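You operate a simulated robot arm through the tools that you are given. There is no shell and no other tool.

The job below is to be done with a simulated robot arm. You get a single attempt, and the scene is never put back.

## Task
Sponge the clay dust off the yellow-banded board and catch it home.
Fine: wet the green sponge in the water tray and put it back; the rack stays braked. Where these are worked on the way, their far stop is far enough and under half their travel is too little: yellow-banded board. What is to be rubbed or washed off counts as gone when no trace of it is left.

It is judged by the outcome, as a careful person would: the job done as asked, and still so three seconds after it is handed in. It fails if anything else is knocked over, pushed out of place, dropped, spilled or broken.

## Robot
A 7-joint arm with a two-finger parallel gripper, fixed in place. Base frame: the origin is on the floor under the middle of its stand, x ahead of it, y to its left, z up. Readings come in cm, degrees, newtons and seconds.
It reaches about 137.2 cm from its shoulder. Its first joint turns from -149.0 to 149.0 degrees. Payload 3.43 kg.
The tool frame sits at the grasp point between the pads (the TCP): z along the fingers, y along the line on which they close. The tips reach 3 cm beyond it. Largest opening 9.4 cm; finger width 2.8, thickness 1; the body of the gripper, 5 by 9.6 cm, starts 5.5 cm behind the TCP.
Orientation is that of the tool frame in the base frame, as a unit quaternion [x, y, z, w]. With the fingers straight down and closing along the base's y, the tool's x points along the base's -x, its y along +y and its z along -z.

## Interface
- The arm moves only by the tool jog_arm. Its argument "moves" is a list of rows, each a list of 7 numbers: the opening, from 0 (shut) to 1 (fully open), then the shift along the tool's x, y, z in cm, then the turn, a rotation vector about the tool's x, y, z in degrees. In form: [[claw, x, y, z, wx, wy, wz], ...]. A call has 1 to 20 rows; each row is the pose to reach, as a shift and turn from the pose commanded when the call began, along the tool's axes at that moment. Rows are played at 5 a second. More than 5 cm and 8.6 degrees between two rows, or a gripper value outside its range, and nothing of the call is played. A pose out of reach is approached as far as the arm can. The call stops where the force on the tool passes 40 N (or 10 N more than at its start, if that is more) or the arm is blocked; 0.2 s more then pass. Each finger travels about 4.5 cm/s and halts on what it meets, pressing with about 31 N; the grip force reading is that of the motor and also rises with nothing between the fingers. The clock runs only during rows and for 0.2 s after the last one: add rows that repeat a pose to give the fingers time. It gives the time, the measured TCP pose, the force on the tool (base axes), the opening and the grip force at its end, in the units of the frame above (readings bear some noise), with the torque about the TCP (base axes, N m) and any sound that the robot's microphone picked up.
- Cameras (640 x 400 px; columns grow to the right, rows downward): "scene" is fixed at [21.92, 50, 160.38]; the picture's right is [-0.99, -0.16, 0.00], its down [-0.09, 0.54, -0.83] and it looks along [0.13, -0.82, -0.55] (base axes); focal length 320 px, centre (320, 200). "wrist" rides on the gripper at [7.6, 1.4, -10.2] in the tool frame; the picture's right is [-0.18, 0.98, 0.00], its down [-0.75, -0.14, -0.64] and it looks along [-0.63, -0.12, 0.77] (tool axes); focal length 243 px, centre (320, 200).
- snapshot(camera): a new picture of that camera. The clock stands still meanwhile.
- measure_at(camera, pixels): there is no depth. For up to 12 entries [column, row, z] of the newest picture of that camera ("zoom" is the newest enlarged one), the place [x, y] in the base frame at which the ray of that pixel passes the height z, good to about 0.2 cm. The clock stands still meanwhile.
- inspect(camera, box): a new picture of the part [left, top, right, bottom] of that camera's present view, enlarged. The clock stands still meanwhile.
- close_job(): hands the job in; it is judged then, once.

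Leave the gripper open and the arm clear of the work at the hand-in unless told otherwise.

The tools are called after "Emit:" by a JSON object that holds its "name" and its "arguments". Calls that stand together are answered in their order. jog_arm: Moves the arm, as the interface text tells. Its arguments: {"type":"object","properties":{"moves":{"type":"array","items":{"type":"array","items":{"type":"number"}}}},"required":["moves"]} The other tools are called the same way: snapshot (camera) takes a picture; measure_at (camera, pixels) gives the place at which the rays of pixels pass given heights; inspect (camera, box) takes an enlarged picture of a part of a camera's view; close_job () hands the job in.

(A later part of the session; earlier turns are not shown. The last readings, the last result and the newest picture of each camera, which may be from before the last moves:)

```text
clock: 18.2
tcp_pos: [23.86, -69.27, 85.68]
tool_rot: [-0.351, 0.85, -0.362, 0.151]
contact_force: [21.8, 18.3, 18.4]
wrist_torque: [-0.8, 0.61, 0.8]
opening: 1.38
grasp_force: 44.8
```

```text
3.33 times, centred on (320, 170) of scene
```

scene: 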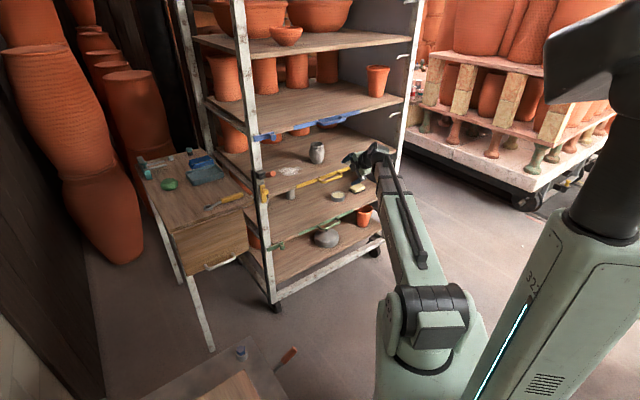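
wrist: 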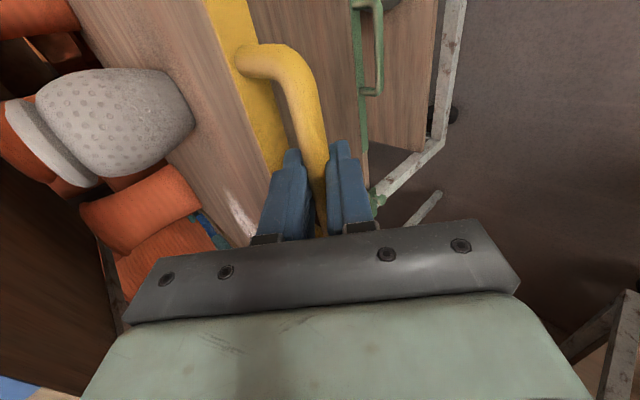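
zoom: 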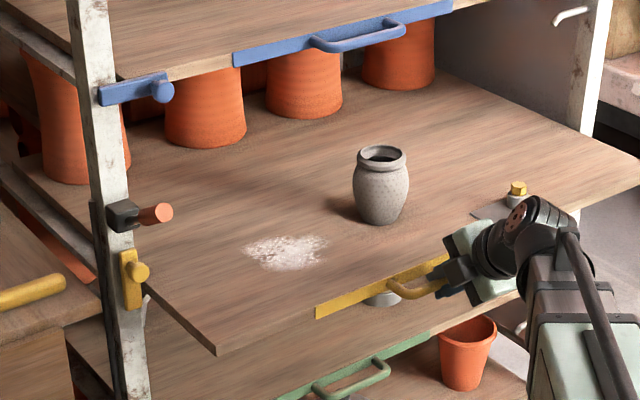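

The board crept a little further, but the readings show a sideways load (about 28 N) caused by my correction. So this may be side binding and not the stop. I'll take the sideways offset back out and read again.

Emit:
{"name": "jog_arm", "arguments": {"moves": [[0, -0.15, 0, 0, 0, 0, 0], [0, -0.3, 0, 0, 0, 0, 0], [0, -0.3, 0, 0, 0, 0, 0]]}}

```text
clock: 19.1
tcp_pos: [23.81, -69.41, 85.55]
tool_rot: [-0.35, 0.851, -0.363, 0.148]
contact_force: [1.7, 4.9, 19.1]
wrist_torque: [0.07, -0.12, 1.42]
opening: 1.41
grasp_force: 44.5
```

The sideways load is gone; about 19 N remains vertically. I'll ease up 0.3 cm and pull again straight along the normal.

Emit:
{"name": "jog_arm", "arguments": {"moves": [[0, 0, -0.15, -0.15, 0, 0, 0], [0, 0, -0.22, -0.21, 0, 0, 0], [0, 0, 0.06, -0.5, 0, 0, 0], [0, 0, 0.34, -0.79, 0, 0, 0], [0, 0, 0.62, -1.08, 0, 0, 0], [0, 0, 0.9, -1.37, 0, 0, 0], [0, 0, 1.17, -1.65, 0, 0, 0]]}}

Emit:
{"name": "inspect", "arguments": {"camera": "scene", "box": [230, 110, 410, 230]}}

Emit:
{"name": "snapshot", "arguments": {"camera": "wrist"}}

```text
clock: 20.4
tcp_pos: [22.79, -68.37, 85.72]
tool_rot: [-0.353, 0.851, -0.359, 0.148]
contact_force: [-5.4, -2.6, -9.6]
wrist_torque: [0.02, 0.14, 1.05]
opening: 1.38
grasp_force: 45.0
stopped in row 6: the force on the tool passed its limit at 40 N (the readings are from after the stop); the commanded pose is now the measured one
```

```text
3.33 times, centred on (320, 170) of scene
```

zoom: 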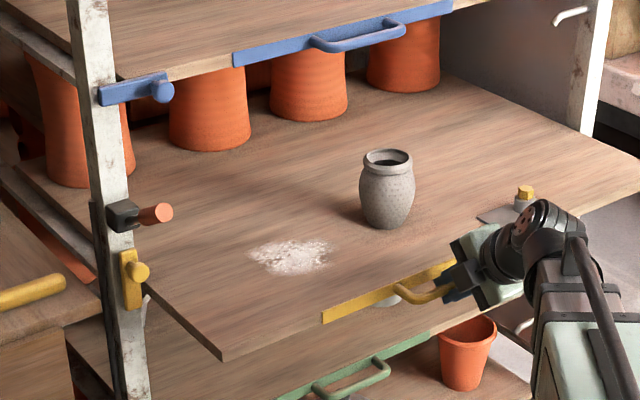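

```text
taken
```

wrist: 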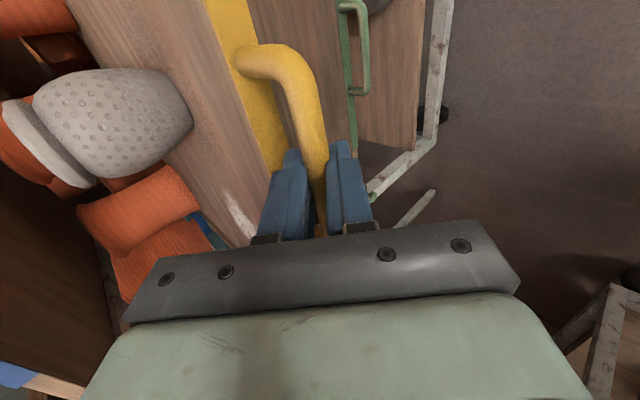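

The board moved again to about 18.8 cm, with a twist torque building in the grip, so the clamped grip is over-constraining it. I'll loosen the fingers slightly and use the inner finger as a hook to keep pulling.

Emit:
{"name": "jog_arm", "arguments": {"moves": [[0.1, 0, 0, 0, 0, 0, 0], [0.2, 0, 0, 0, 0, 0, 0], [0.24, 0, 0, 0, 0, 0, 0], [0.24, 0, 0, 0, 0, 0, 0]]}}

Emit:
{"name": "snapshot", "arguments": {"camera": "wrist"}}

Emit:
{"name": "snapshot", "arguments": {"camera": "scene"}}

```text
clock: 21.4
tcp_pos: [22.91, -68.39, 85.69]
tool_rot: [-0.352, 0.851, -0.36, 0.149]
contact_force: [-0.5, -0.1, -0.3]
wrist_torque: [0.02, 0.0, 0.0]
opening: 2.25
grasp_force: 0.1
```

```text
taken
```

wrist: 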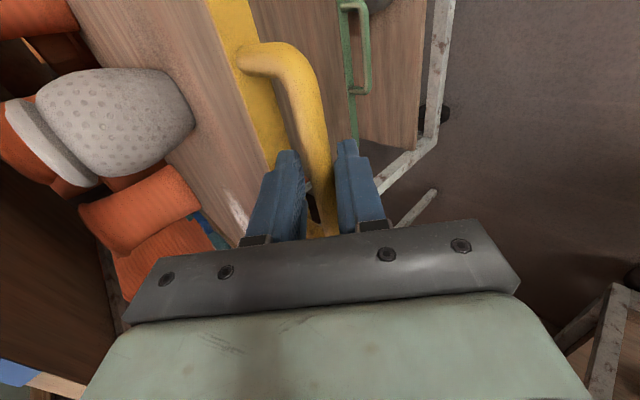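

```text
taken
```

scene: 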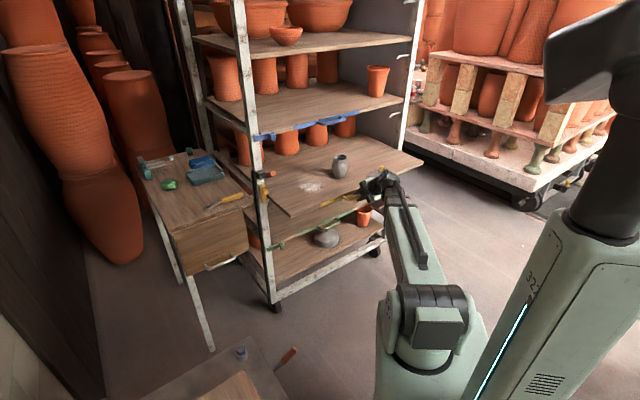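

Forces are zero with the fingers loose around the bar. I'll seat 0.6 cm deeper and pull with the inner finger as a hook.

Emit:
{"name": "jog_arm", "arguments": {"moves": [[0.24, 0, 0, 0.6, 0, 0, 0], [0.24, 0, 0.35, 0.24, 0, 0, 0], [0.24, 0, 0.7, -0.13, 0, 0, 0], [0.24, 0, 1.05, -0.48, 0, 0, 0], [0.24, 0, 1.4, -0.84, 0, 0, 0], [0.24, 0, 1.75, -1.2, 0, 0, 0], [0.24, 0, 2.1, -1.57, 0, 0, 0], [0.24, 0, 2.45, -1.93, 0, 0, 0], [0.24, 0, 2.8, -2.3, 0, 0, 0], [0.24, 0, 3.15, -2.67, 0, 0, 0], [0.24, 0, 3.5, -3.03, 0, 0, 0]]}}

Emit:
{"name": "inspect", "arguments": {"camera": "scene", "box": [230, 110, 430, 230]}}

Emit:
{"name": "snapshot", "arguments": {"camera": "wrist"}}

```text
clock: 23.8
tcp_pos: [19.58, -65.06, 85.38]
tool_rot: [-0.351, 0.851, -0.36, 0.149]
contact_force: [0.4, -1.8, 2.6]
wrist_torque: [-0.07, 0.04, -0.01]
opening: 2.48
grasp_force: 1.5
```

```text
3.20 times, centred on (330, 170) of scene
```

zoom: 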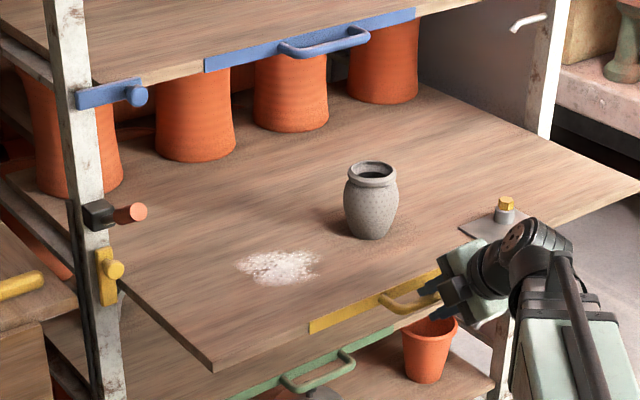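

```text
taken
```

wrist: 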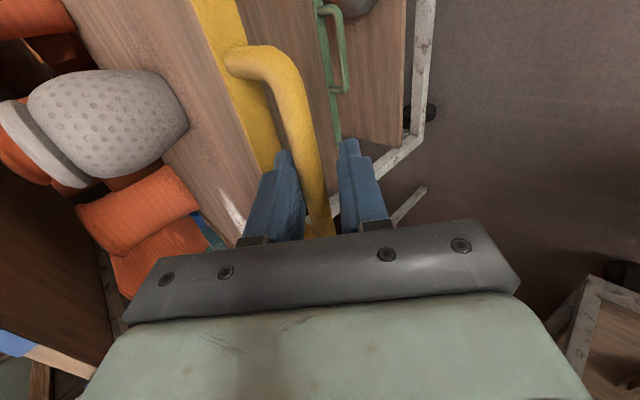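

Hooking works with almost no force. I'll continue pulling another 8 cm or so.

Emit:
{"name": "jog_arm", "arguments": {"moves": [[0.24, 0, 0.3, -0.31, 0, 0, 0], [0.24, 0, 0.7, -0.72, 0, 0, 0], [0.24, 0, 1.1, -1.14, 0, 0, 0], [0.24, 0, 1.5, -1.55, 0, 0, 0], [0.24, 0, 1.9, -1.97, 0, 0, 0], [0.24, 0, 2.3, -2.38, 0, 0, 0], [0.24, 0, 2.7, -2.8, 0, 0, 0], [0.24, 0, 3.1, -3.21, 0, 0, 0], [0.24, 0, 3.5, -3.63, 0, 0, 0], [0.24, 0, 3.9, -4.04, 0, 0, 0], [0.24, 0, 4.3, -4.46, 0, 0, 0], [0.24, 0, 4.7, -4.87, 0, 0, 0], [0.24, 0, 5.1, -5.29, 0, 0, 0], [0.24, 0, 5.5, -5.7, 0, 0, 0]]}}

Emit:
{"name": "inspect", "arguments": {"camera": "scene", "box": [230, 110, 430, 230]}}

Emit:
{"name": "snapshot", "arguments": {"camera": "wrist"}}

```text
clock: 26.8
tcp_pos: [14.03, -60.9, 85.29]
tool_rot: [-0.352, 0.852, -0.359, 0.148]
contact_force: [2.1, 0.2, 2.4]
wrist_torque: [-0.09, 0.0, 0.04]
opening: 2.47
grasp_force: 1.8
out of reach, approached as far as the arm can: row 12, 13, 14
```

```text
3.20 times, centred on (330, 170) of scene
```

zoom: 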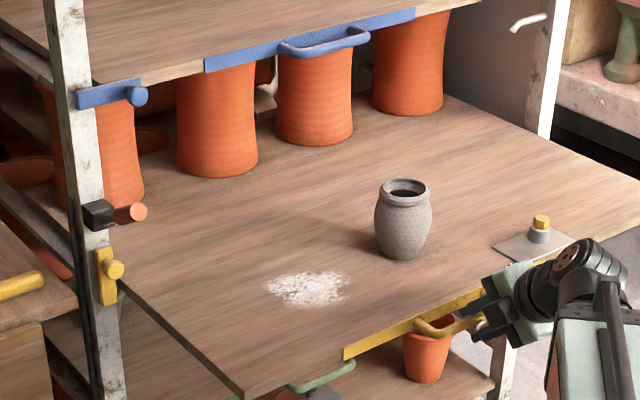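

```text
taken
```

wrist: 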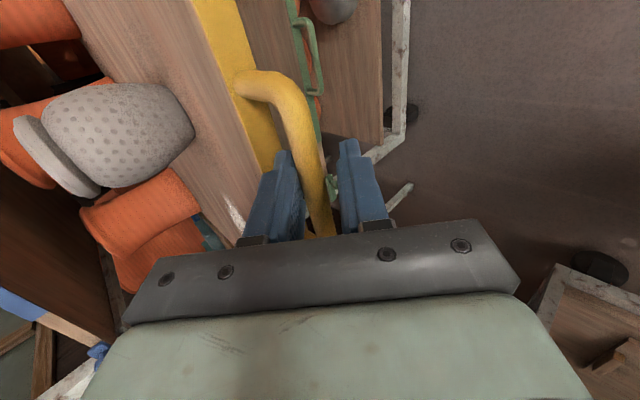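

I've reached the arm's limit at r≈62 cm. The board is now about 29.5 cm out, with the dust well clear of the blue handle. I'll estimate the board's depth and rack geometry to judge how this compares with its full travel.

Emit:
{"name": "snapshot", "arguments": {"camera": "scene"}}

Emit:
{"name": "measure_at", "arguments": {"camera": "scene", "pixels": [[213.6, 153, 86], [306, 234, 86], [322, 207, 86.3], [263, 186, 86], [355, 189, 86.3], [431, 171, 86]]}}

Emit:
{"name": "inspect", "arguments": {"camera": "scene", "box": [190, 90, 330, 240]}}

Emit:
{"name": "inspect", "arguments": {"camera": "wrist", "box": [0, 60, 320, 400]}}

```text
taken
```

scene: 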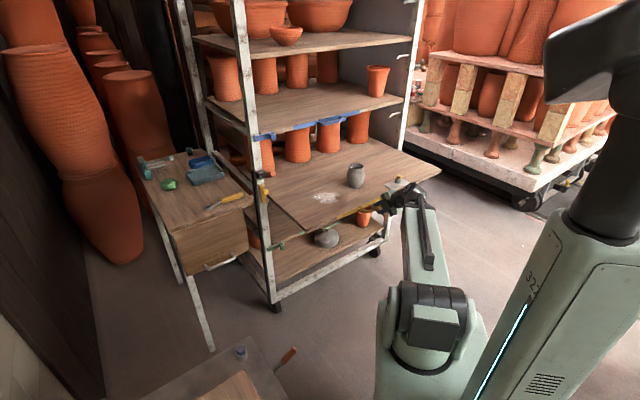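

```text
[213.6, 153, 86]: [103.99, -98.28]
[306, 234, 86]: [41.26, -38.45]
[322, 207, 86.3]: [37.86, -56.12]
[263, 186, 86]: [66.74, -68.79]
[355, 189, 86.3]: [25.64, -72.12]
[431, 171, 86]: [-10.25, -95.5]
```

```text
2.67 times, centred on (260, 165) of scene
```

zoom: 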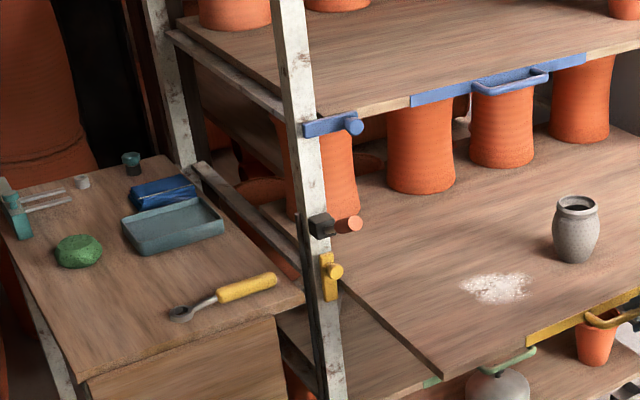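

```text
1.18 times, centred on (160, 230) of wrist
```

zoom: 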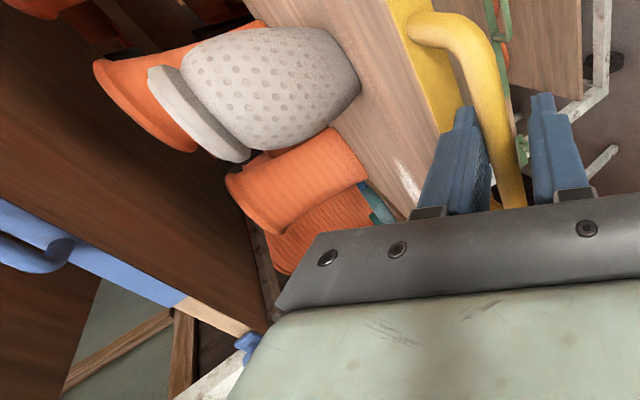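

The terracotta pots also stand on this board and have ridden out with it. The board is roughly 56 cm deep and ~29.5 cm out, which is more than half of any plausible travel. Now I'll open a little and bring the command back onto the measured pose before disengaging.

Emit:
{"name": "jog_arm", "arguments": {"moves": [[0.36, 0.5, -0.35, 0.37, 0, 0, 0], [0.36, 1.0, -0.71, 0.74, 0, 0, 0]]}}

Emit:
{"name": "inspect", "arguments": {"camera": "wrist", "box": [180, 0, 440, 240]}}

```text
clock: 27.4
tcp_pos: [14.03, -62.44, 85.38]
tool_rot: [-0.351, 0.851, -0.361, 0.149]
contact_force: [0.0, -0.2, -0.6]
wrist_torque: [0.03, 0.0, -0.03]
opening: 3.4
grasp_force: 0.1
```

```text
1.67 times, centred on (310, 120) of wrist
```

zoom: 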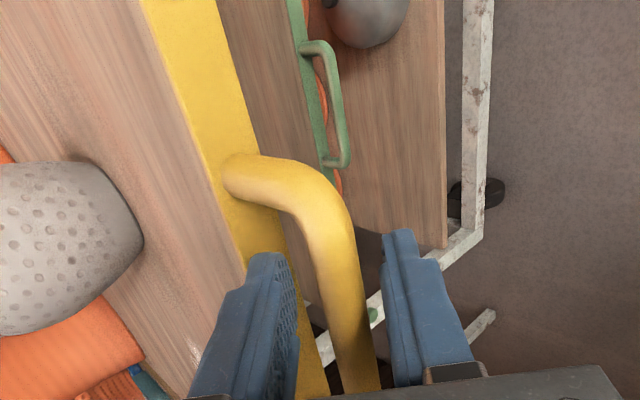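

The command frame is now reset onto the true pose and contact is zero. I'll roll the tool 20° toward vertical around the bar and then withdraw up along the fingers.

Emit:
{"name": "jog_arm", "arguments": {"moves": [[0.36, 0, -0.1, 0.02, -5, 0, 0], [0.36, 0, -0.2, 0.03, -10, 0, 0], [0.36, 0, -0.28, 0.05, -15, 0, 0], [0.36, 0, -0.37, 0.06, -20, 0, 0], [0.36, 0, -0.88, -1.34, -20, 0, 0], [0.36, 0, -1.4, -2.75, -20, 0, 0], [0.36, 0, -2.42, -5.57, -20, 0, 0], [0.36, 0, -3.45, -8.4, -20, 0, 0], [0.36, 0, -4.5, -11.2, -20, 0, 0]]}}

Emit:
{"name": "snapshot", "arguments": {"camera": "wrist"}}

Emit:
{"name": "snapshot", "arguments": {"camera": "scene"}}

```text
clock: 29.4
tcp_pos: [10.64, -58.94, 96.4]
tool_rot: [-0.373, 0.901, -0.206, 0.086]
contact_force: [0.2, 0.0, 0.3]
wrist_torque: [-0.01, -0.01, -0.02]
opening: 3.36
grasp_force: 0.0
```

```text
taken
```

wrist: 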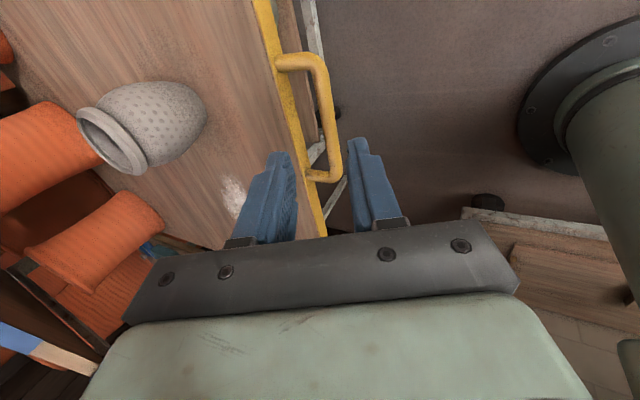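

```text
taken
```

scene: 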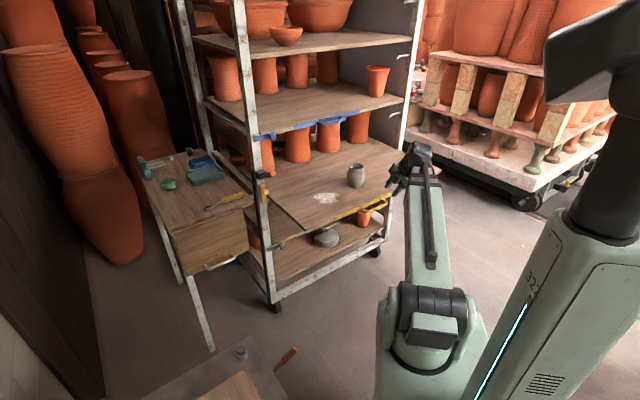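

The withdrawal was clean, with the jar upright and the board staying out. Next I'll swing over toward the table, turning the tool so the fingers point outward at 40° with the camera on top, looking down.

Emit:
{"name": "jog_arm", "arguments": {"moves": [[0.45, -4.45, -1.31, -0.98, 1.25, 0.38, -7.23], [0.55, -8.9, -2.62, -1.95, 2.5, 0.76, -14.46], [0.65, -13.35, -3.92, -2.93, 3.75, 1.14, -21.69], [0.75, -17.8, -5.23, -3.9, 5.0, 1.52, -28.92], [0.85, -22.25, -6.54, -4.88, 6.25, 1.9, -36.15], [0.95, -26.7, -7.85, -5.86, 7.5, 2.27, -43.37], [1, -31.15, -9.15, -6.83, 8.75, 2.65, -50.6], [1, -35.6, -10.46, -7.81, 10, 3.03, -57.83], [1, -39.27, -12.62, -7.12, 11.25, 3.41, -65.06], [1, -42.93, -14.77, -6.44, 12.5, 3.79, -72.29], [1, -46.6, -16.93, -5.75, 13.75, 4.17, -79.52], [1, -50.27, -19.09, -5.07, 15, 4.55, -86.75], [1, -53.93, -21.24, -4.38, 16.25, 4.93, -93.97], [1, -57.6, -23.4, -3.7, 17.5, 5.3, -101.2]]}}

Emit:
{"name": "snapshot", "arguments": {"camera": "wrist"}}

Emit:
{"name": "snapshot", "arguments": {"camera": "scene"}}

```text
clock: 32.4
tcp_pos: [64.93, -30.8, 109.81]
tool_rot: [0.899, -0.274, 0.33, 0.092]
contact_force: [1.1, 0.5, -0.6]
wrist_torque: [-0.04, 0.03, -0.01]
opening: 9.38
grasp_force: 0.0
out of reach, approached as far as the arm can: row 2, 3, 4, 5, 6, 7, 8, 9, 14
```

```text
taken
```

wrist: 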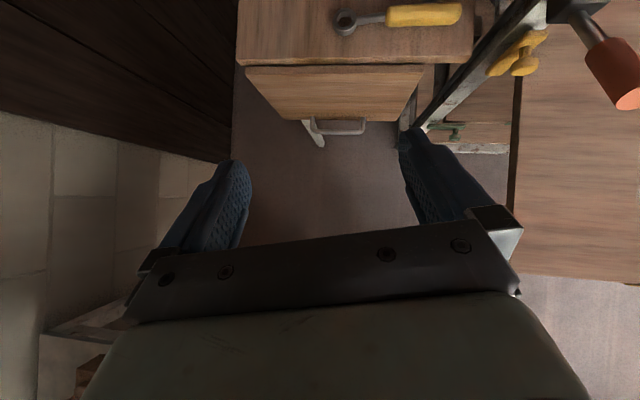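

```text
taken
```

scene: 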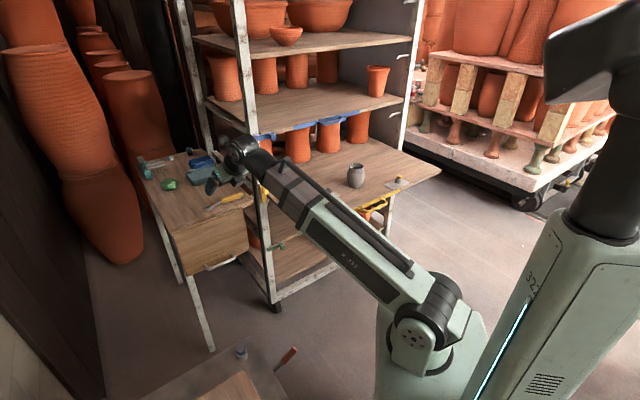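

The tool is in the intended orientation, looking straight down. Now I'll move out over the table to hover near the sponge.

Emit:
{"name": "jog_arm", "arguments": {"moves": [[1, 2.86, 0.46, 3.7, 0, 0, 0], [1, 5.7, 0.9, 7.4, 0, 0, 0], [1, 8.57, 1.37, 11.1, 0, 0, 0], [1, 11.4, 1.8, 14.8, 0, 0, 0], [1, 14.3, 2.3, 18.5, 0, 0, 0], [1, 17.1, 2.7, 22.2, 0, 0, 0], [1, 20.0, 3.2, 25.9, 0, 0, 0], [1, 22.8, 3.6, 29.6, 0, 0, 0], [1, 25.7, 4.1, 33.3, 0, 0, 0]]}}

Emit:
{"name": "snapshot", "arguments": {"camera": "wrist"}}

Emit:
{"name": "inspect", "arguments": {"camera": "scene", "box": [120, 120, 280, 230]}}

```text
clock: 34.4
tcp_pos: [99.63, -52.87, 100.59]
tool_rot: [0.895, -0.283, 0.329, 0.105]
contact_force: [-0.5, -0.2, 0.0]
wrist_torque: [0.01, 0.0, 0.01]
opening: 9.41
grasp_force: 0.0
out of reach, approached as far as the arm can: row 1, 2, 3, 4, 5, 6, 7, 8, 9
```

```text
taken
```

wrist: 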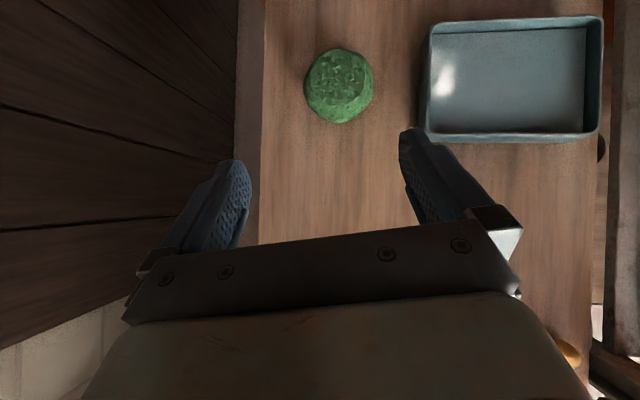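

```text
3.64 times, centred on (200, 175) of scene
```

zoom: 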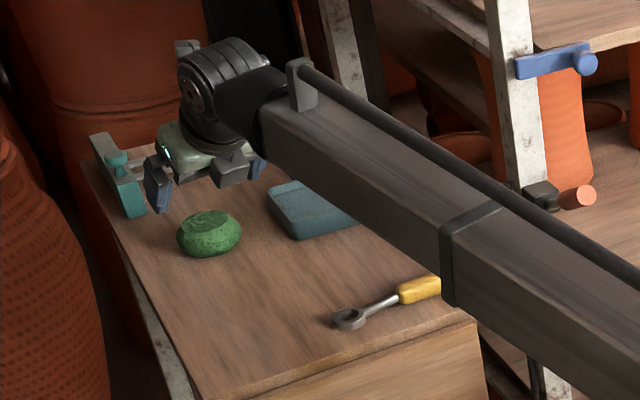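

I'm slightly short of the commanded spot because the wrist roll is near its limit, so I'll yaw clockwise by about 8°. The sponge is at wrist (339,86) and the tray at about (515,80), so I'll measure them.

Emit:
{"name": "measure_at", "arguments": {"camera": "wrist", "pixels": [[339, 86, 85], [339, 86, 87], [307, 86, 86], [372, 86, 86], [339, 50, 86], [339, 124, 85], [425, 25, 87.5], [601, 18, 87.5], [422, 137, 87.5], [592, 136, 87.5], [240, 100, 84], [262, 130, 84]]}}

Emit:
{"name": "measure_at", "arguments": {"camera": "zoom", "pixels": [[209, 233, 84], [209, 233, 86], [209, 233, 88], [209, 258, 83], [209, 258, 84], [209, 258, 85], [350, 325, 84], [350, 325, 86]]}}

```text
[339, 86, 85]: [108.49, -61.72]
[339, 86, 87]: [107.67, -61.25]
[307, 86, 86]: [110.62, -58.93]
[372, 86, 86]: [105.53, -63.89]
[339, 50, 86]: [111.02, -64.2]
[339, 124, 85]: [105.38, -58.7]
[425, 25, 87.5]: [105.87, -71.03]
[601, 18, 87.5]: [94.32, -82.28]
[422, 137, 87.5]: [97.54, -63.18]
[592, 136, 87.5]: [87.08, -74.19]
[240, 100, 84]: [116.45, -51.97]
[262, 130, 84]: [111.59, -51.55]
```

```text
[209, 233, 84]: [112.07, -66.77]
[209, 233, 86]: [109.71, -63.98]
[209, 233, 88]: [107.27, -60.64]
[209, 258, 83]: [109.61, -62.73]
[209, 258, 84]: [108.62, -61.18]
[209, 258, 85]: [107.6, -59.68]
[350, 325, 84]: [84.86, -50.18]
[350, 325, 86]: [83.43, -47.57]
```

The sponge is centred near (108.1,-61.6) and about 7 cm across along the closing direction. I'll yaw 7° clockwise and come to a pre-grasp point 10 cm back along the finger axis.

Emit:
{"name": "jog_arm", "arguments": {"moves": [[1, 0.1, 0.4, 2, -1.5, 0, 1.8], [1, 0.25, 0.8, 4, -3, 0, 3.6], [1, 0.38, 1.23, 5.97, -4.54, 0, 5.33], [1, 0.38, 1.23, 5.97, -4.54, 0, 5.33]]}}

Emit:
{"name": "snapshot", "arguments": {"camera": "wrist"}}

Emit:
{"name": "inspect", "arguments": {"camera": "scene", "box": [120, 120, 280, 230]}}

```text
clock: 35.4
tcp_pos: [102.17, -56.23, 96.22]
tool_rot: [0.877, -0.336, 0.322, 0.123]
contact_force: [-0.2, 0.4, 0.6]
wrist_torque: [0.02, -0.01, 0.0]
opening: 9.39
grasp_force: 0.1
```

```text
taken
```

wrist: 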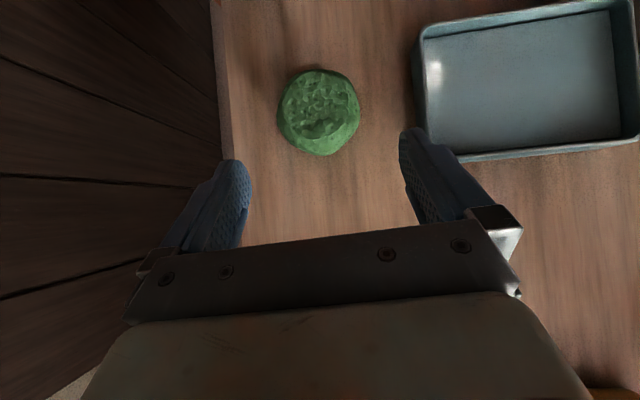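

```text
3.64 times, centred on (200, 175) of scene
```

zoom: 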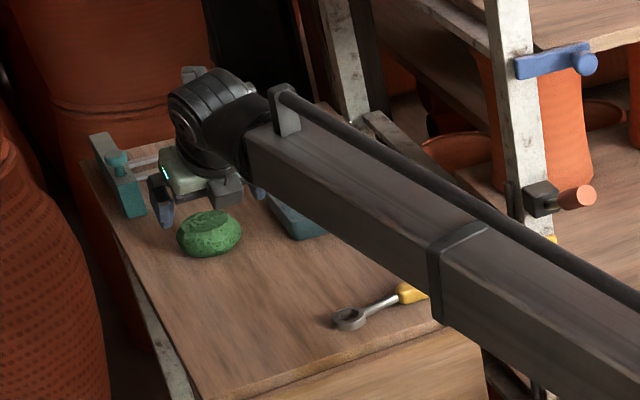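

The pre-grasp pose is reached and the sponge is centred between the fingers at wrist (319,112). I'll refine its position from this closer view.

Emit:
{"name": "measure_at", "arguments": {"camera": "wrist", "pixels": [[319, 112, 86], [319, 112, 87], [319, 112, 88], [279, 112, 86], [360, 112, 86], [319, 68, 86], [319, 156, 85], [319, 100, 88], [222, 112, 84], [416, 40, 84], [440, 160, 84]]}}

Emit:
{"name": "inspect", "arguments": {"camera": "wrist", "box": [200, 30, 440, 200]}}

```text
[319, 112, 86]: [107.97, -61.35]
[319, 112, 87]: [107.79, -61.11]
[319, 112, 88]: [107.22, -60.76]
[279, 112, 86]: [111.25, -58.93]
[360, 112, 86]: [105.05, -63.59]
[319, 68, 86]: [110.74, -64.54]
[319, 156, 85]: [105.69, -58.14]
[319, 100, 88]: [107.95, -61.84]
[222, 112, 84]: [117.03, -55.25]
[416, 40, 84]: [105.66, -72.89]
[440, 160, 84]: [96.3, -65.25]
```

```text
2.35 times, centred on (320, 115) of wrist
```

zoom: 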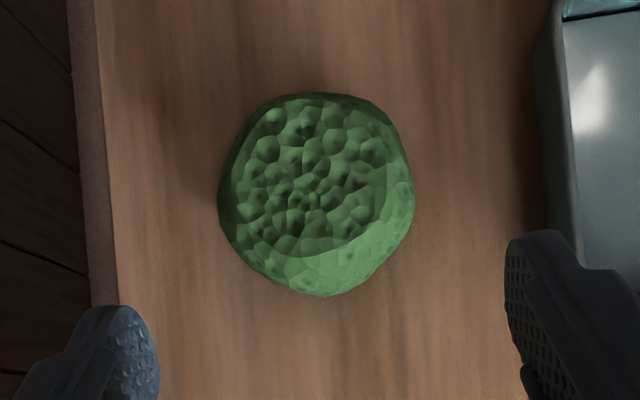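

The sponge is about 7.8 cm wide, so the 9.4 cm opening leaves about 0.8 cm on each side. I'll advance 7.5 cm along the fingers and check the alignment.

Emit:
{"name": "jog_arm", "arguments": {"moves": [[1, -0.05, -0.05, 2.5, 0, 0, 0], [1, -0.1, -0.1, 5, 0, 0, 0], [1, -0.16, -0.16, 7.5, 0, 0, 0], [1, -0.16, -0.16, 7.5, 0, 0, 0]]}}

Emit:
{"name": "snapshot", "arguments": {"camera": "wrist"}}

Emit:
{"name": "inspect", "arguments": {"camera": "scene", "box": [140, 140, 220, 210]}}

```text
clock: 36.4
tcp_pos: [105.72, -59.24, 90.42]
tool_rot: [0.876, -0.336, 0.322, 0.124]
contact_force: [-0.5, -0.1, 0.6]
wrist_torque: [-0.02, 0.02, 0.04]
opening: 9.39
grasp_force: 0.0
```

```text
taken
```

wrist: 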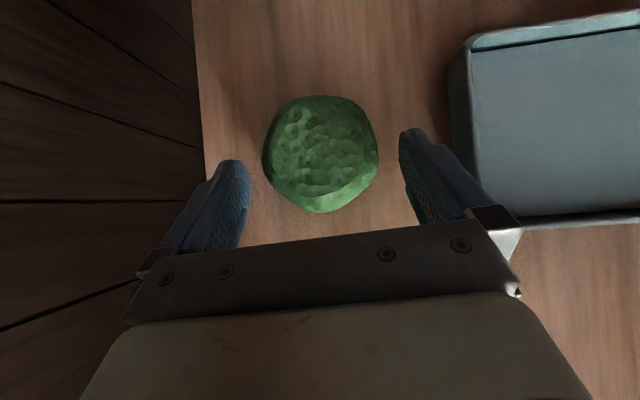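

```text
5.71 times, centred on (180, 175) of scene
```

zoom: 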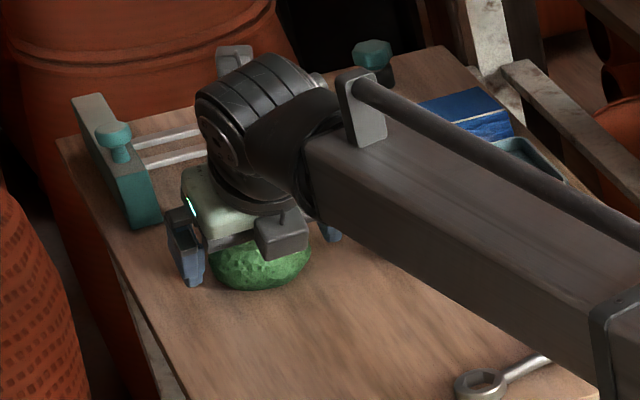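

The sponge is well centred between the fingers (263–378 px versus finger edges at 250 and 405). I'll advance the last 2.5 cm and close gently.

Emit:
{"name": "jog_arm", "arguments": {"moves": [[1, 0, 0, 1, 0, 0, 0], [1, 0, 0, 2, 0, 0, 0], [1, 0, 0, 2.5, 0, 0, 0], [1, 0, 0, 2.5, 0, 0, 0]]}}

Emit:
{"name": "snapshot", "arguments": {"camera": "wrist"}}

Emit:
{"name": "inspect", "arguments": {"camera": "scene", "box": [140, 140, 220, 210]}}

```text
clock: 37.3
tcp_pos: [106.9, -60.08, 89.16]
tool_rot: [0.875, -0.335, 0.326, 0.125]
contact_force: [-6.0, 5.2, 15.4]
wrist_torque: [0.1, 0.1, -0.01]
opening: 9.32
grasp_force: 0.0
stopped in row 4: the force on the tool passed its limit at 49 N (the readings are from after the stop); the commanded pose is now the measured one
```

```text
taken
```

wrist: 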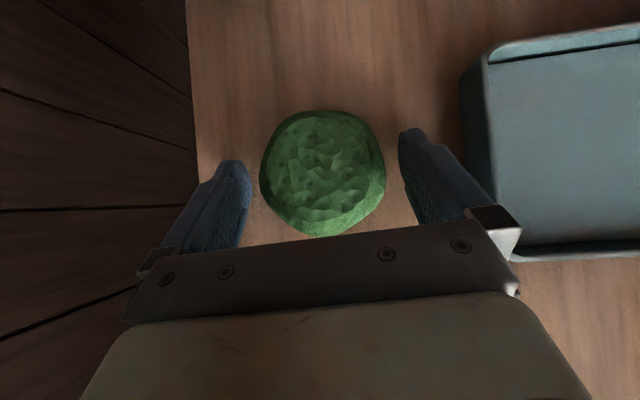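

```text
5.71 times, centred on (180, 175) of scene
```

zoom: 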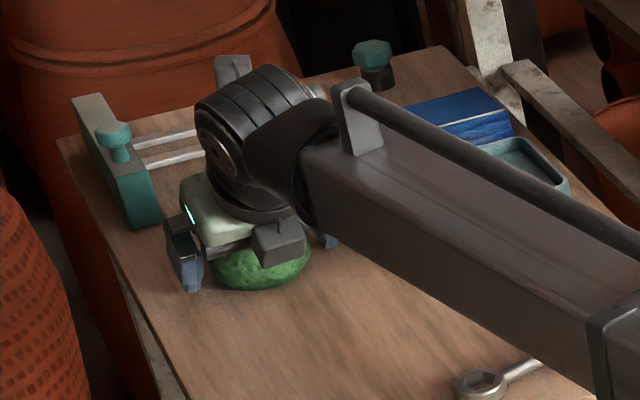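

The fingertips touched the table lightly (TCP z≈89.1, which puts the table top near 85.8). I'll lift 0.8 cm so the tips are clear of the table, then close on the sponge.

Emit:
{"name": "jog_arm", "arguments": {"moves": [[1, 0.26, 0, -0.3, 0, 0, 0], [1, 0.52, 0, -0.61, 0, 0, 0], [0.85, 0.52, 0, -0.61, 0, 0, 0], [0.75, 0.52, 0, -0.61, 0, 0, 0], [0.68, 0.52, 0, -0.61, 0, 0, 0], [0.62, 0.52, 0, -0.61, 0, 0, 0], [0.62, 0.52, 0, -0.61, 0, 0, 0]]}}

Emit:
{"name": "snapshot", "arguments": {"camera": "wrist"}}

```text
clock: 38.9
tcp_pos: [106.91, -60.22, 89.7]
tool_rot: [0.876, -0.335, 0.324, 0.124]
contact_force: [0.5, 0.1, -0.1]
wrist_torque: [0.03, -0.03, 0.0]
opening: 7.03
grasp_force: 30.7
```

```text
taken
```

wrist: 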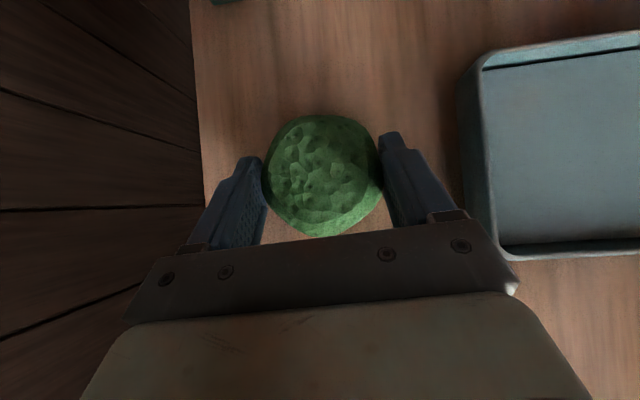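

The sponge is held at 7.0 cm with about 31 N; its home grasp pose is TCP (106.9,-60.2,89.7). Lifting straight up 7 cm.

Emit:
{"name": "jog_arm", "arguments": {"moves": [[0.5, 0.65, 0, -0.76, 0, 0, 0], [0.5, 1.6, 0, -1.9, 0, 0, 0], [0.5, 2.6, 0, -3.05, 0, 0, 0], [0.5, 3.6, 0, -4.2, 0, 0, 0], [0.5, 4.5, 0, -5.35, 0, 0, 0]]}}

Emit:
{"name": "snapshot", "arguments": {"camera": "wrist"}}

Emit:
{"name": "inspect", "arguments": {"camera": "scene", "box": [140, 130, 240, 210]}}

```text
clock: 40.1
tcp_pos: [106.95, -60.14, 96.68]
tool_rot: [0.876, -0.335, 0.324, 0.124]
contact_force: [0.1, 0.3, 0.5]
wrist_torque: [0.0, 0.0, 0.0]
opening: 7.02
grasp_force: 30.4
```

```text
taken
```

wrist: 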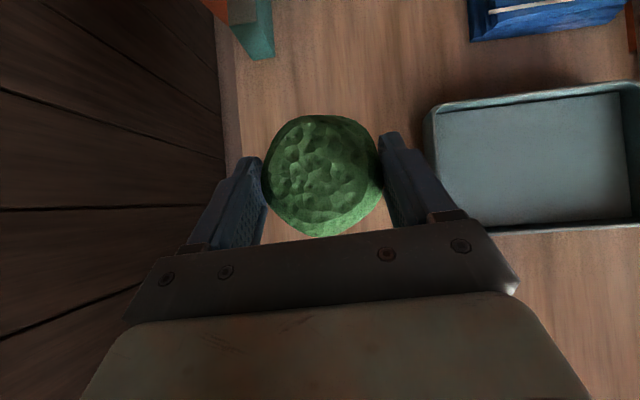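

```text
5.00 times, centred on (190, 170) of scene
```

zoom: 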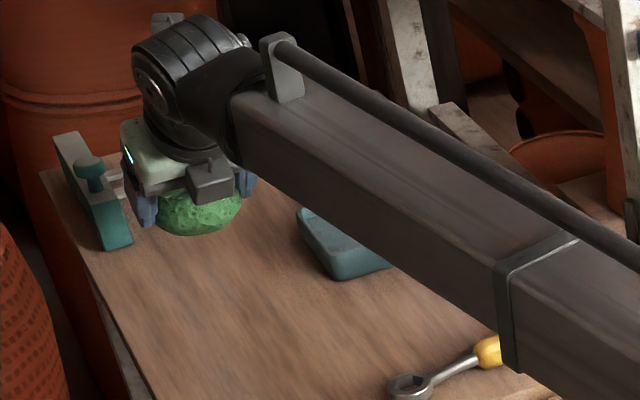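

The sponge is lifted. The tray's rim corners put its centre at about (96.2,-72.7). I'll carry the sponge over the tray with a further 8° clockwise yaw, to stay inside the wrist limit and line up with the tray.

Emit:
{"name": "jog_arm", "arguments": {"moves": [[0.5, -0.17, 3.27, -0.15, -1.04, 0, 1.22], [0.5, -0.34, 6.53, -0.3, -2.07, 0, 2.44], [0.5, -0.52, 9.8, -0.46, -3.1, 0, 3.67], [0.5, -0.69, 13.06, -0.61, -4.14, 0, 4.89], [0.5, -0.86, 16.33, -0.76, -5.18, 0, 6.11], [0.5, -0.86, 16.33, -0.76, -5.18, 0, 6.11]]}}

Emit:
{"name": "snapshot", "arguments": {"camera": "wrist"}}

Emit:
{"name": "inspect", "arguments": {"camera": "scene", "box": [140, 130, 260, 210]}}

```text
clock: 41.5
tcp_pos: [94.99, -71.43, 96.73]
tool_rot: [0.85, -0.397, 0.315, 0.146]
contact_force: [0.6, 0.3, -1.4]
wrist_torque: [0.01, 0.01, -0.01]
opening: 7.06
grasp_force: 31.2
```

```text
taken
```

wrist: 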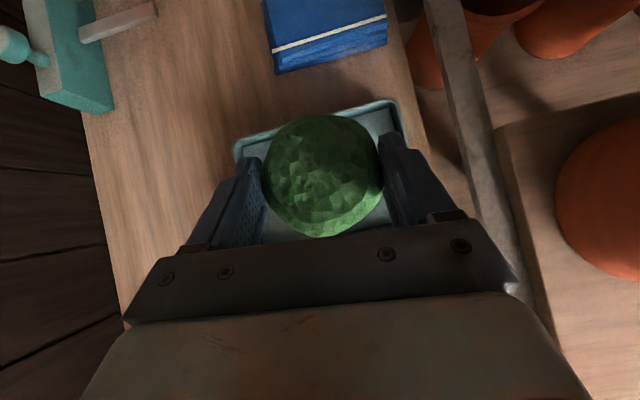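

```text
5.00 times, centred on (200, 170) of scene
```

zoom: 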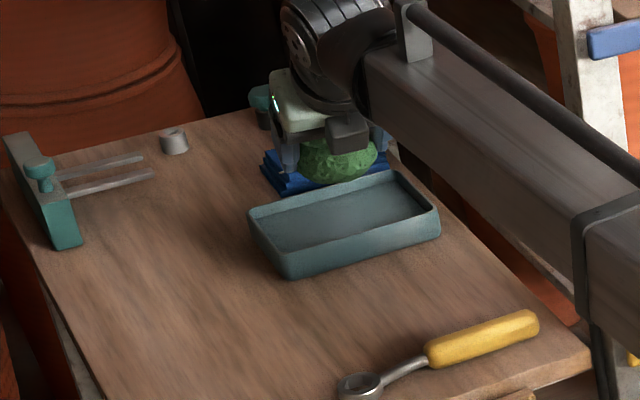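

The sponge is over the tray with about 1.7 cm clearance at the back rim and more at the sides. I'll lower it straight down, first 5 cm, then in small steps until it touches the bottom.

Emit:
{"name": "jog_arm", "arguments": {"moves": [[0.5, -0.65, 0, 0.76, 0, 0, 0], [0.5, -1.63, 0, 1.9, 0, 0, 0], [0.5, -2.6, 0, 3.04, 0, 0, 0], [0.5, -3.26, 0, 3.8, 0, 0, 0], [0.5, -3.46, 0, 4.03, 0, 0, 0], [0.5, -3.65, 0, 4.26, 0, 0, 0]]}}

Emit:
{"name": "snapshot", "arguments": {"camera": "wrist"}}

Emit:
{"name": "inspect", "arguments": {"camera": "scene", "box": [180, 140, 250, 200]}}

```text
clock: 42.9
tcp_pos: [95.1, -71.49, 91.59]
tool_rot: [0.849, -0.396, 0.318, 0.147]
contact_force: [-1.6, 1.0, 35.9]
wrist_torque: [0.1, 0.15, 0.0]
opening: 7.01
grasp_force: 31.2
```

```text
taken
```

wrist: 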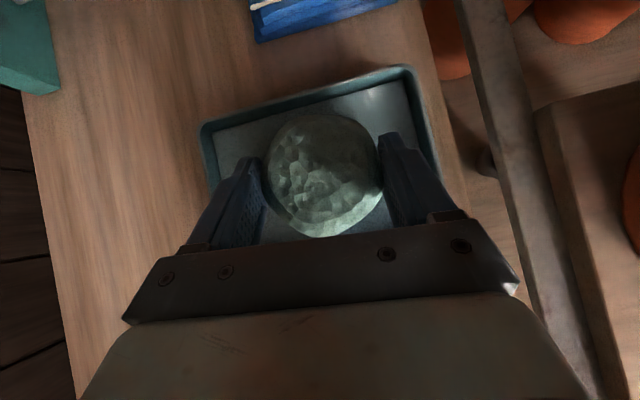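

```text
6.67 times, centred on (215, 170) of scene
```

zoom: 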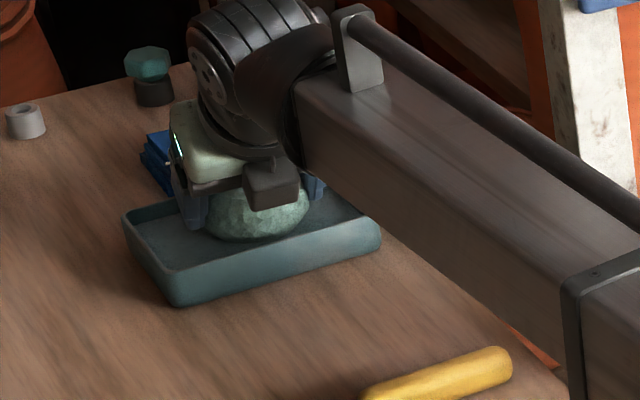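

The sponge turned a wet grey-green on touching the tray, with 36 N of contact. It's wet. Lifting straight back up.

Emit:
{"name": "jog_arm", "arguments": {"moves": [[0.5, 0.2, 0, -0.23, 0, 0, 0], [0.5, 0.2, 0, -0.23, 0, 0, 0], [0.5, 0.98, 0, -1.14, 0, 0, 0], [0.5, 2.28, 0, -2.66, 0, 0, 0], [0.5, 3.58, 0, -4.18, 0, 0, 0], [0.5, 5.2, 0, -6.1, 0, 0, 0]]}}

Emit:
{"name": "snapshot", "arguments": {"camera": "wrist"}}

Emit:
{"name": "snapshot", "arguments": {"camera": "scene"}}

```text
clock: 44.3
tcp_pos: [95.13, -71.48, 98.97]
tool_rot: [0.85, -0.396, 0.314, 0.147]
contact_force: [0.3, 0.2, -0.8]
wrist_torque: [-0.02, 0.0, -0.01]
opening: 7.02
grasp_force: 30.8
```

```text
taken
```

wrist: 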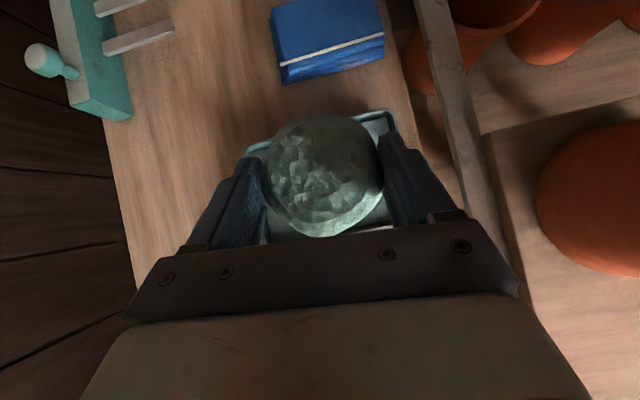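

```text
taken
```

scene: 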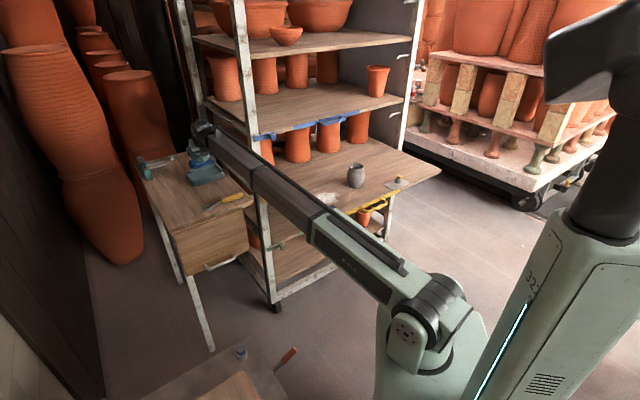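

The wet sponge is held securely. Now I'll carry it back around the post and brake lever at a safe height to above the dust, yawing about 26° clockwise on the way.

Emit:
{"name": "jog_arm", "arguments": {"moves": [[0.5, -2.5, -1.1, -3.47, 0, 0, 0], [0.5, -5.01, -2.21, -6.94, 0, 0, 0], [0.5, -7.51, -3.31, -10.4, 0, 0, 0], [0.5, -10.02, -4.42, -13.87, 0, 0, 0], [0.5, -12.52, -5.52, -17.34, 0, 0, 0], [0.5, -15.27, -4.68, -20.57, 0, 0, 0], [0.5, -18.01, -3.84, -23.79, 0, 0, 0], [0.5, -20.76, -3.0, -27.02, 0, 0, 0], [0.5, -23.5, -2.16, -30.25, 0, 0, 0], [0.5, -26.25, -1.32, -33.47, 0, 0, 0], [0.5, -28.99, -0.48, -36.7, 0, 0, 0], [0.5, -29.54, 3.49, -37.16, -2.11, 0, 2.46], [0.5, -30.09, 7.45, -37.63, -4.23, 0, 4.93], [0.5, -30.64, 11.42, -38.09, -6.34, 0, 7.39], [0.5, -31.19, 15.38, -38.55, -8.45, 0, 9.85], [0.5, -31.65, 18.7, -37.3, -10.56, 0, 12.31], [0.5, -32.11, 22.03, -36.05, -12.68, 0, 14.78], [0.5, -32.57, 25.36, -34.8, -14.79, 0, 17.24], [0.5, -33.03, 28.68, -33.54, -16.9, 0, 19.7]]}}

Emit:
{"name": "snapshot", "arguments": {"camera": "wrist"}}

Emit:
{"name": "snapshot", "arguments": {"camera": "scene"}}

```text
clock: 48.3
tcp_pos: [42.94, -54.0, 103.05]
tool_rot: [0.74, -0.577, 0.273, 0.213]
contact_force: [0.2, -0.4, -1.2]
wrist_torque: [-0.01, 0.03, -0.05]
opening: 7.01
grasp_force: 30.8
```

```text
taken
```

wrist: 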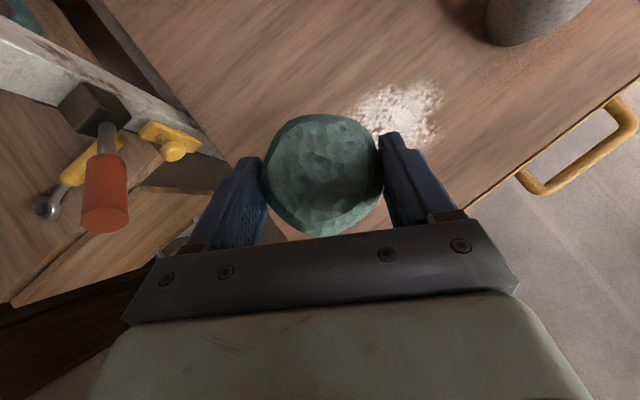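

```text
taken
```

scene: 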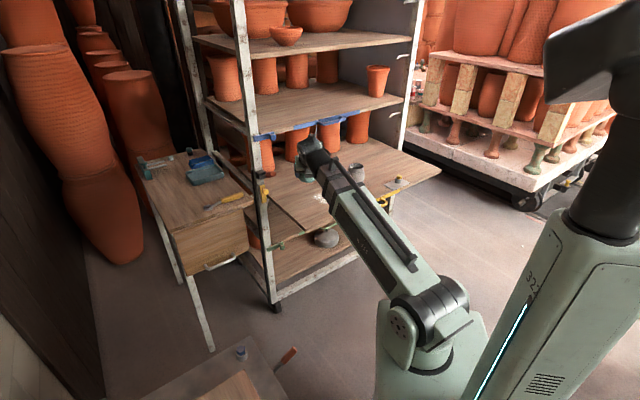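

In position above the board, with the dust visible at wrist (355–445, 80–145). I'll measure its outline, the jar and the board front.

Emit:
{"name": "measure_at", "arguments": {"camera": "wrist", "pixels": [[400, 110, 86.3], [355, 100, 86.3], [445, 100, 86.3], [405, 80, 86.3], [430, 145, 86.3], [440, 85, 86.3], [370, 125, 86.3], [375, 85, 86.3], [497, 40, 86.3], [545, 45, 86.3], [465, 208, 86.3], [640, 80, 86.3]]}}

Emit:
{"name": "inspect", "arguments": {"camera": "wrist", "box": [320, 40, 520, 180]}}

```text
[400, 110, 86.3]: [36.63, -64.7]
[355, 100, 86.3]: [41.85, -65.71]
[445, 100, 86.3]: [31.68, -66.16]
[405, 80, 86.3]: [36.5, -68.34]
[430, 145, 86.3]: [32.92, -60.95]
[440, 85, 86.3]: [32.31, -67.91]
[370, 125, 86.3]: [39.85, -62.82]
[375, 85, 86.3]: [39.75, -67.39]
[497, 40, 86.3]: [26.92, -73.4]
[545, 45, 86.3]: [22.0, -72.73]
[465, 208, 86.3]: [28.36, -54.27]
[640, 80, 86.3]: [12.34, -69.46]
```

```text
2.86 times, centred on (420, 110) of wrist
```

zoom: 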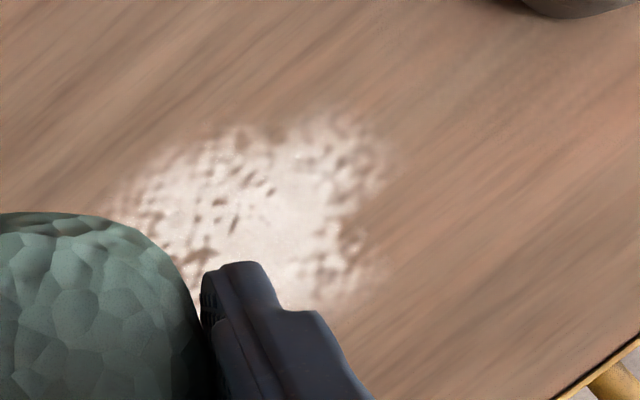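

The dust spans roughly s=-26…-14 along the board and about 11 cm in depth, centred near (36.5,-64.5); the jar's nearest edge is about 6 cm beyond it. I'll hover over the centre at z≈95.

Emit:
{"name": "jog_arm", "arguments": {"moves": [[0.5, 0.02, 2.2, 2.67, 0, 0, 0], [0.5, 0.05, 4.41, 5.35, 0, 0, 0], [0.5, 0.08, 6.6, 8.0, 0, 0, 0], [0.5, 0.1, 8.82, 10.69, 0, 0, 0], [0.5, 0.1, 8.82, 10.69, 0, 0, 0]]}}

Emit:
{"name": "snapshot", "arguments": {"camera": "wrist"}}

Emit:
{"name": "inspect", "arguments": {"camera": "scene", "box": [240, 130, 420, 240]}}

```text
clock: 49.5
tcp_pos: [36.15, -63.11, 94.88]
tool_rot: [0.74, -0.577, 0.274, 0.213]
contact_force: [-0.8, -0.4, -0.2]
wrist_torque: [0.0, -0.01, 0.0]
opening: 6.99
grasp_force: 31.0
```

```text
taken
```

wrist: 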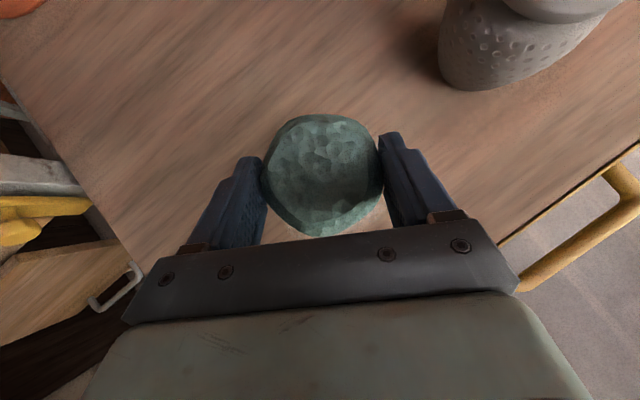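

```text
3.56 times, centred on (330, 185) of scene
```

zoom: 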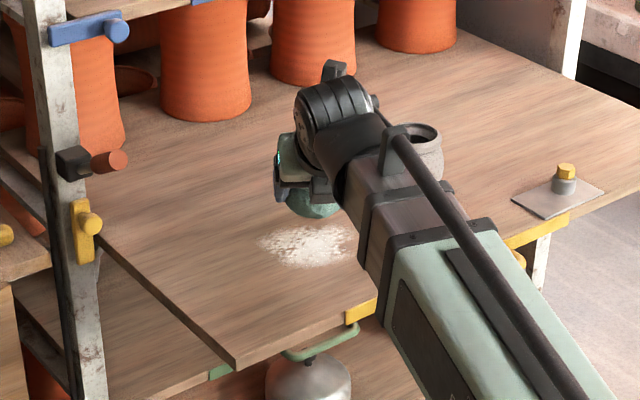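

The sponge is directly over the dust. I'll lower it straight down in small steps to feel the contact.

Emit:
{"name": "jog_arm", "arguments": {"moves": [[0.5, -0.97, 0, 1.14, 0, 0, 0], [0.5, -1.95, 0, 2.28, 0, 0, 0], [0.5, -2.4, 0, 2.81, 0, 0, 0], [0.5, -2.6, 0, 3.04, 0, 0, 0]]}}

```text
clock: 50.5
tcp_pos: [36.17, -63.08, 91.04]
tool_rot: [0.739, -0.577, 0.274, 0.213]
contact_force: [0.2, 0.2, 0.3]
wrist_torque: [0.0, -0.02, 0.01]
opening: 7.02
grasp_force: 31.0
```

No contact yet at z=91.0. Going down in 0.2 cm steps.

Emit:
{"name": "jog_arm", "arguments": {"moves": [[0.5, -0.13, 0, 0.15, 0, 0, 0], [0.5, -0.26, 0, 0.3, 0, 0, 0], [0.5, -0.39, 0, 0.46, 0, 0, 0]]}}

```text
clock: 51.3
tcp_pos: [36.15, -62.97, 90.52]
tool_rot: [0.739, -0.577, 0.273, 0.214]
contact_force: [-0.1, 0.2, 0.0]
wrist_torque: [-0.04, -0.01, 0.02]
opening: 7.02
grasp_force: 30.9
```

Emit:
{"name": "jog_arm", "arguments": {"moves": [[0.5, -0.1, 0, 0.11, 0, 0, 0], [0.5, -0.2, 0, 0.23, 0, 0, 0], [0.5, -0.29, 0, 0.34, 0, 0, 0]]}}

Emit:
{"name": "inspect", "arguments": {"camera": "scene", "box": [290, 160, 360, 220]}}

```text
clock: 52.1
tcp_pos: [36.12, -62.99, 89.97]
tool_rot: [0.74, -0.577, 0.273, 0.213]
contact_force: [-0.1, 0.5, -0.4]
wrist_torque: [0.02, 0.0, 0.01]
opening: 7.03
grasp_force: 31.0
```

```text
6.67 times, centred on (325, 190) of scene
```

zoom: 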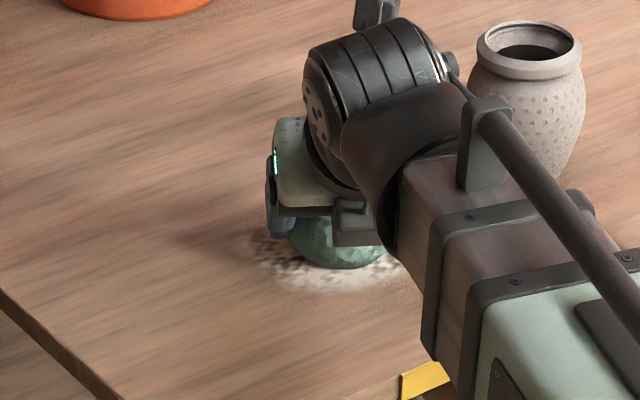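

Still no contact at z=89.97; the sponge is nearly on the dust. Continuing with 0.15 cm steps.

Emit:
{"name": "jog_arm", "arguments": {"moves": [[0.5, -0.1, 0, 0.11, 0, 0, 0], [0.5, -0.2, 0, 0.23, 0, 0, 0], [0.5, -0.29, 0, 0.34, 0, 0, 0]]}}

```text
clock: 52.9
tcp_pos: [36.2, -63.05, 89.71]
tool_rot: [0.739, -0.577, 0.274, 0.214]
contact_force: [-0.8, 3.6, 12.5]
wrist_torque: [-0.04, 0.04, 0.0]
opening: 7.03
grasp_force: 30.7
```

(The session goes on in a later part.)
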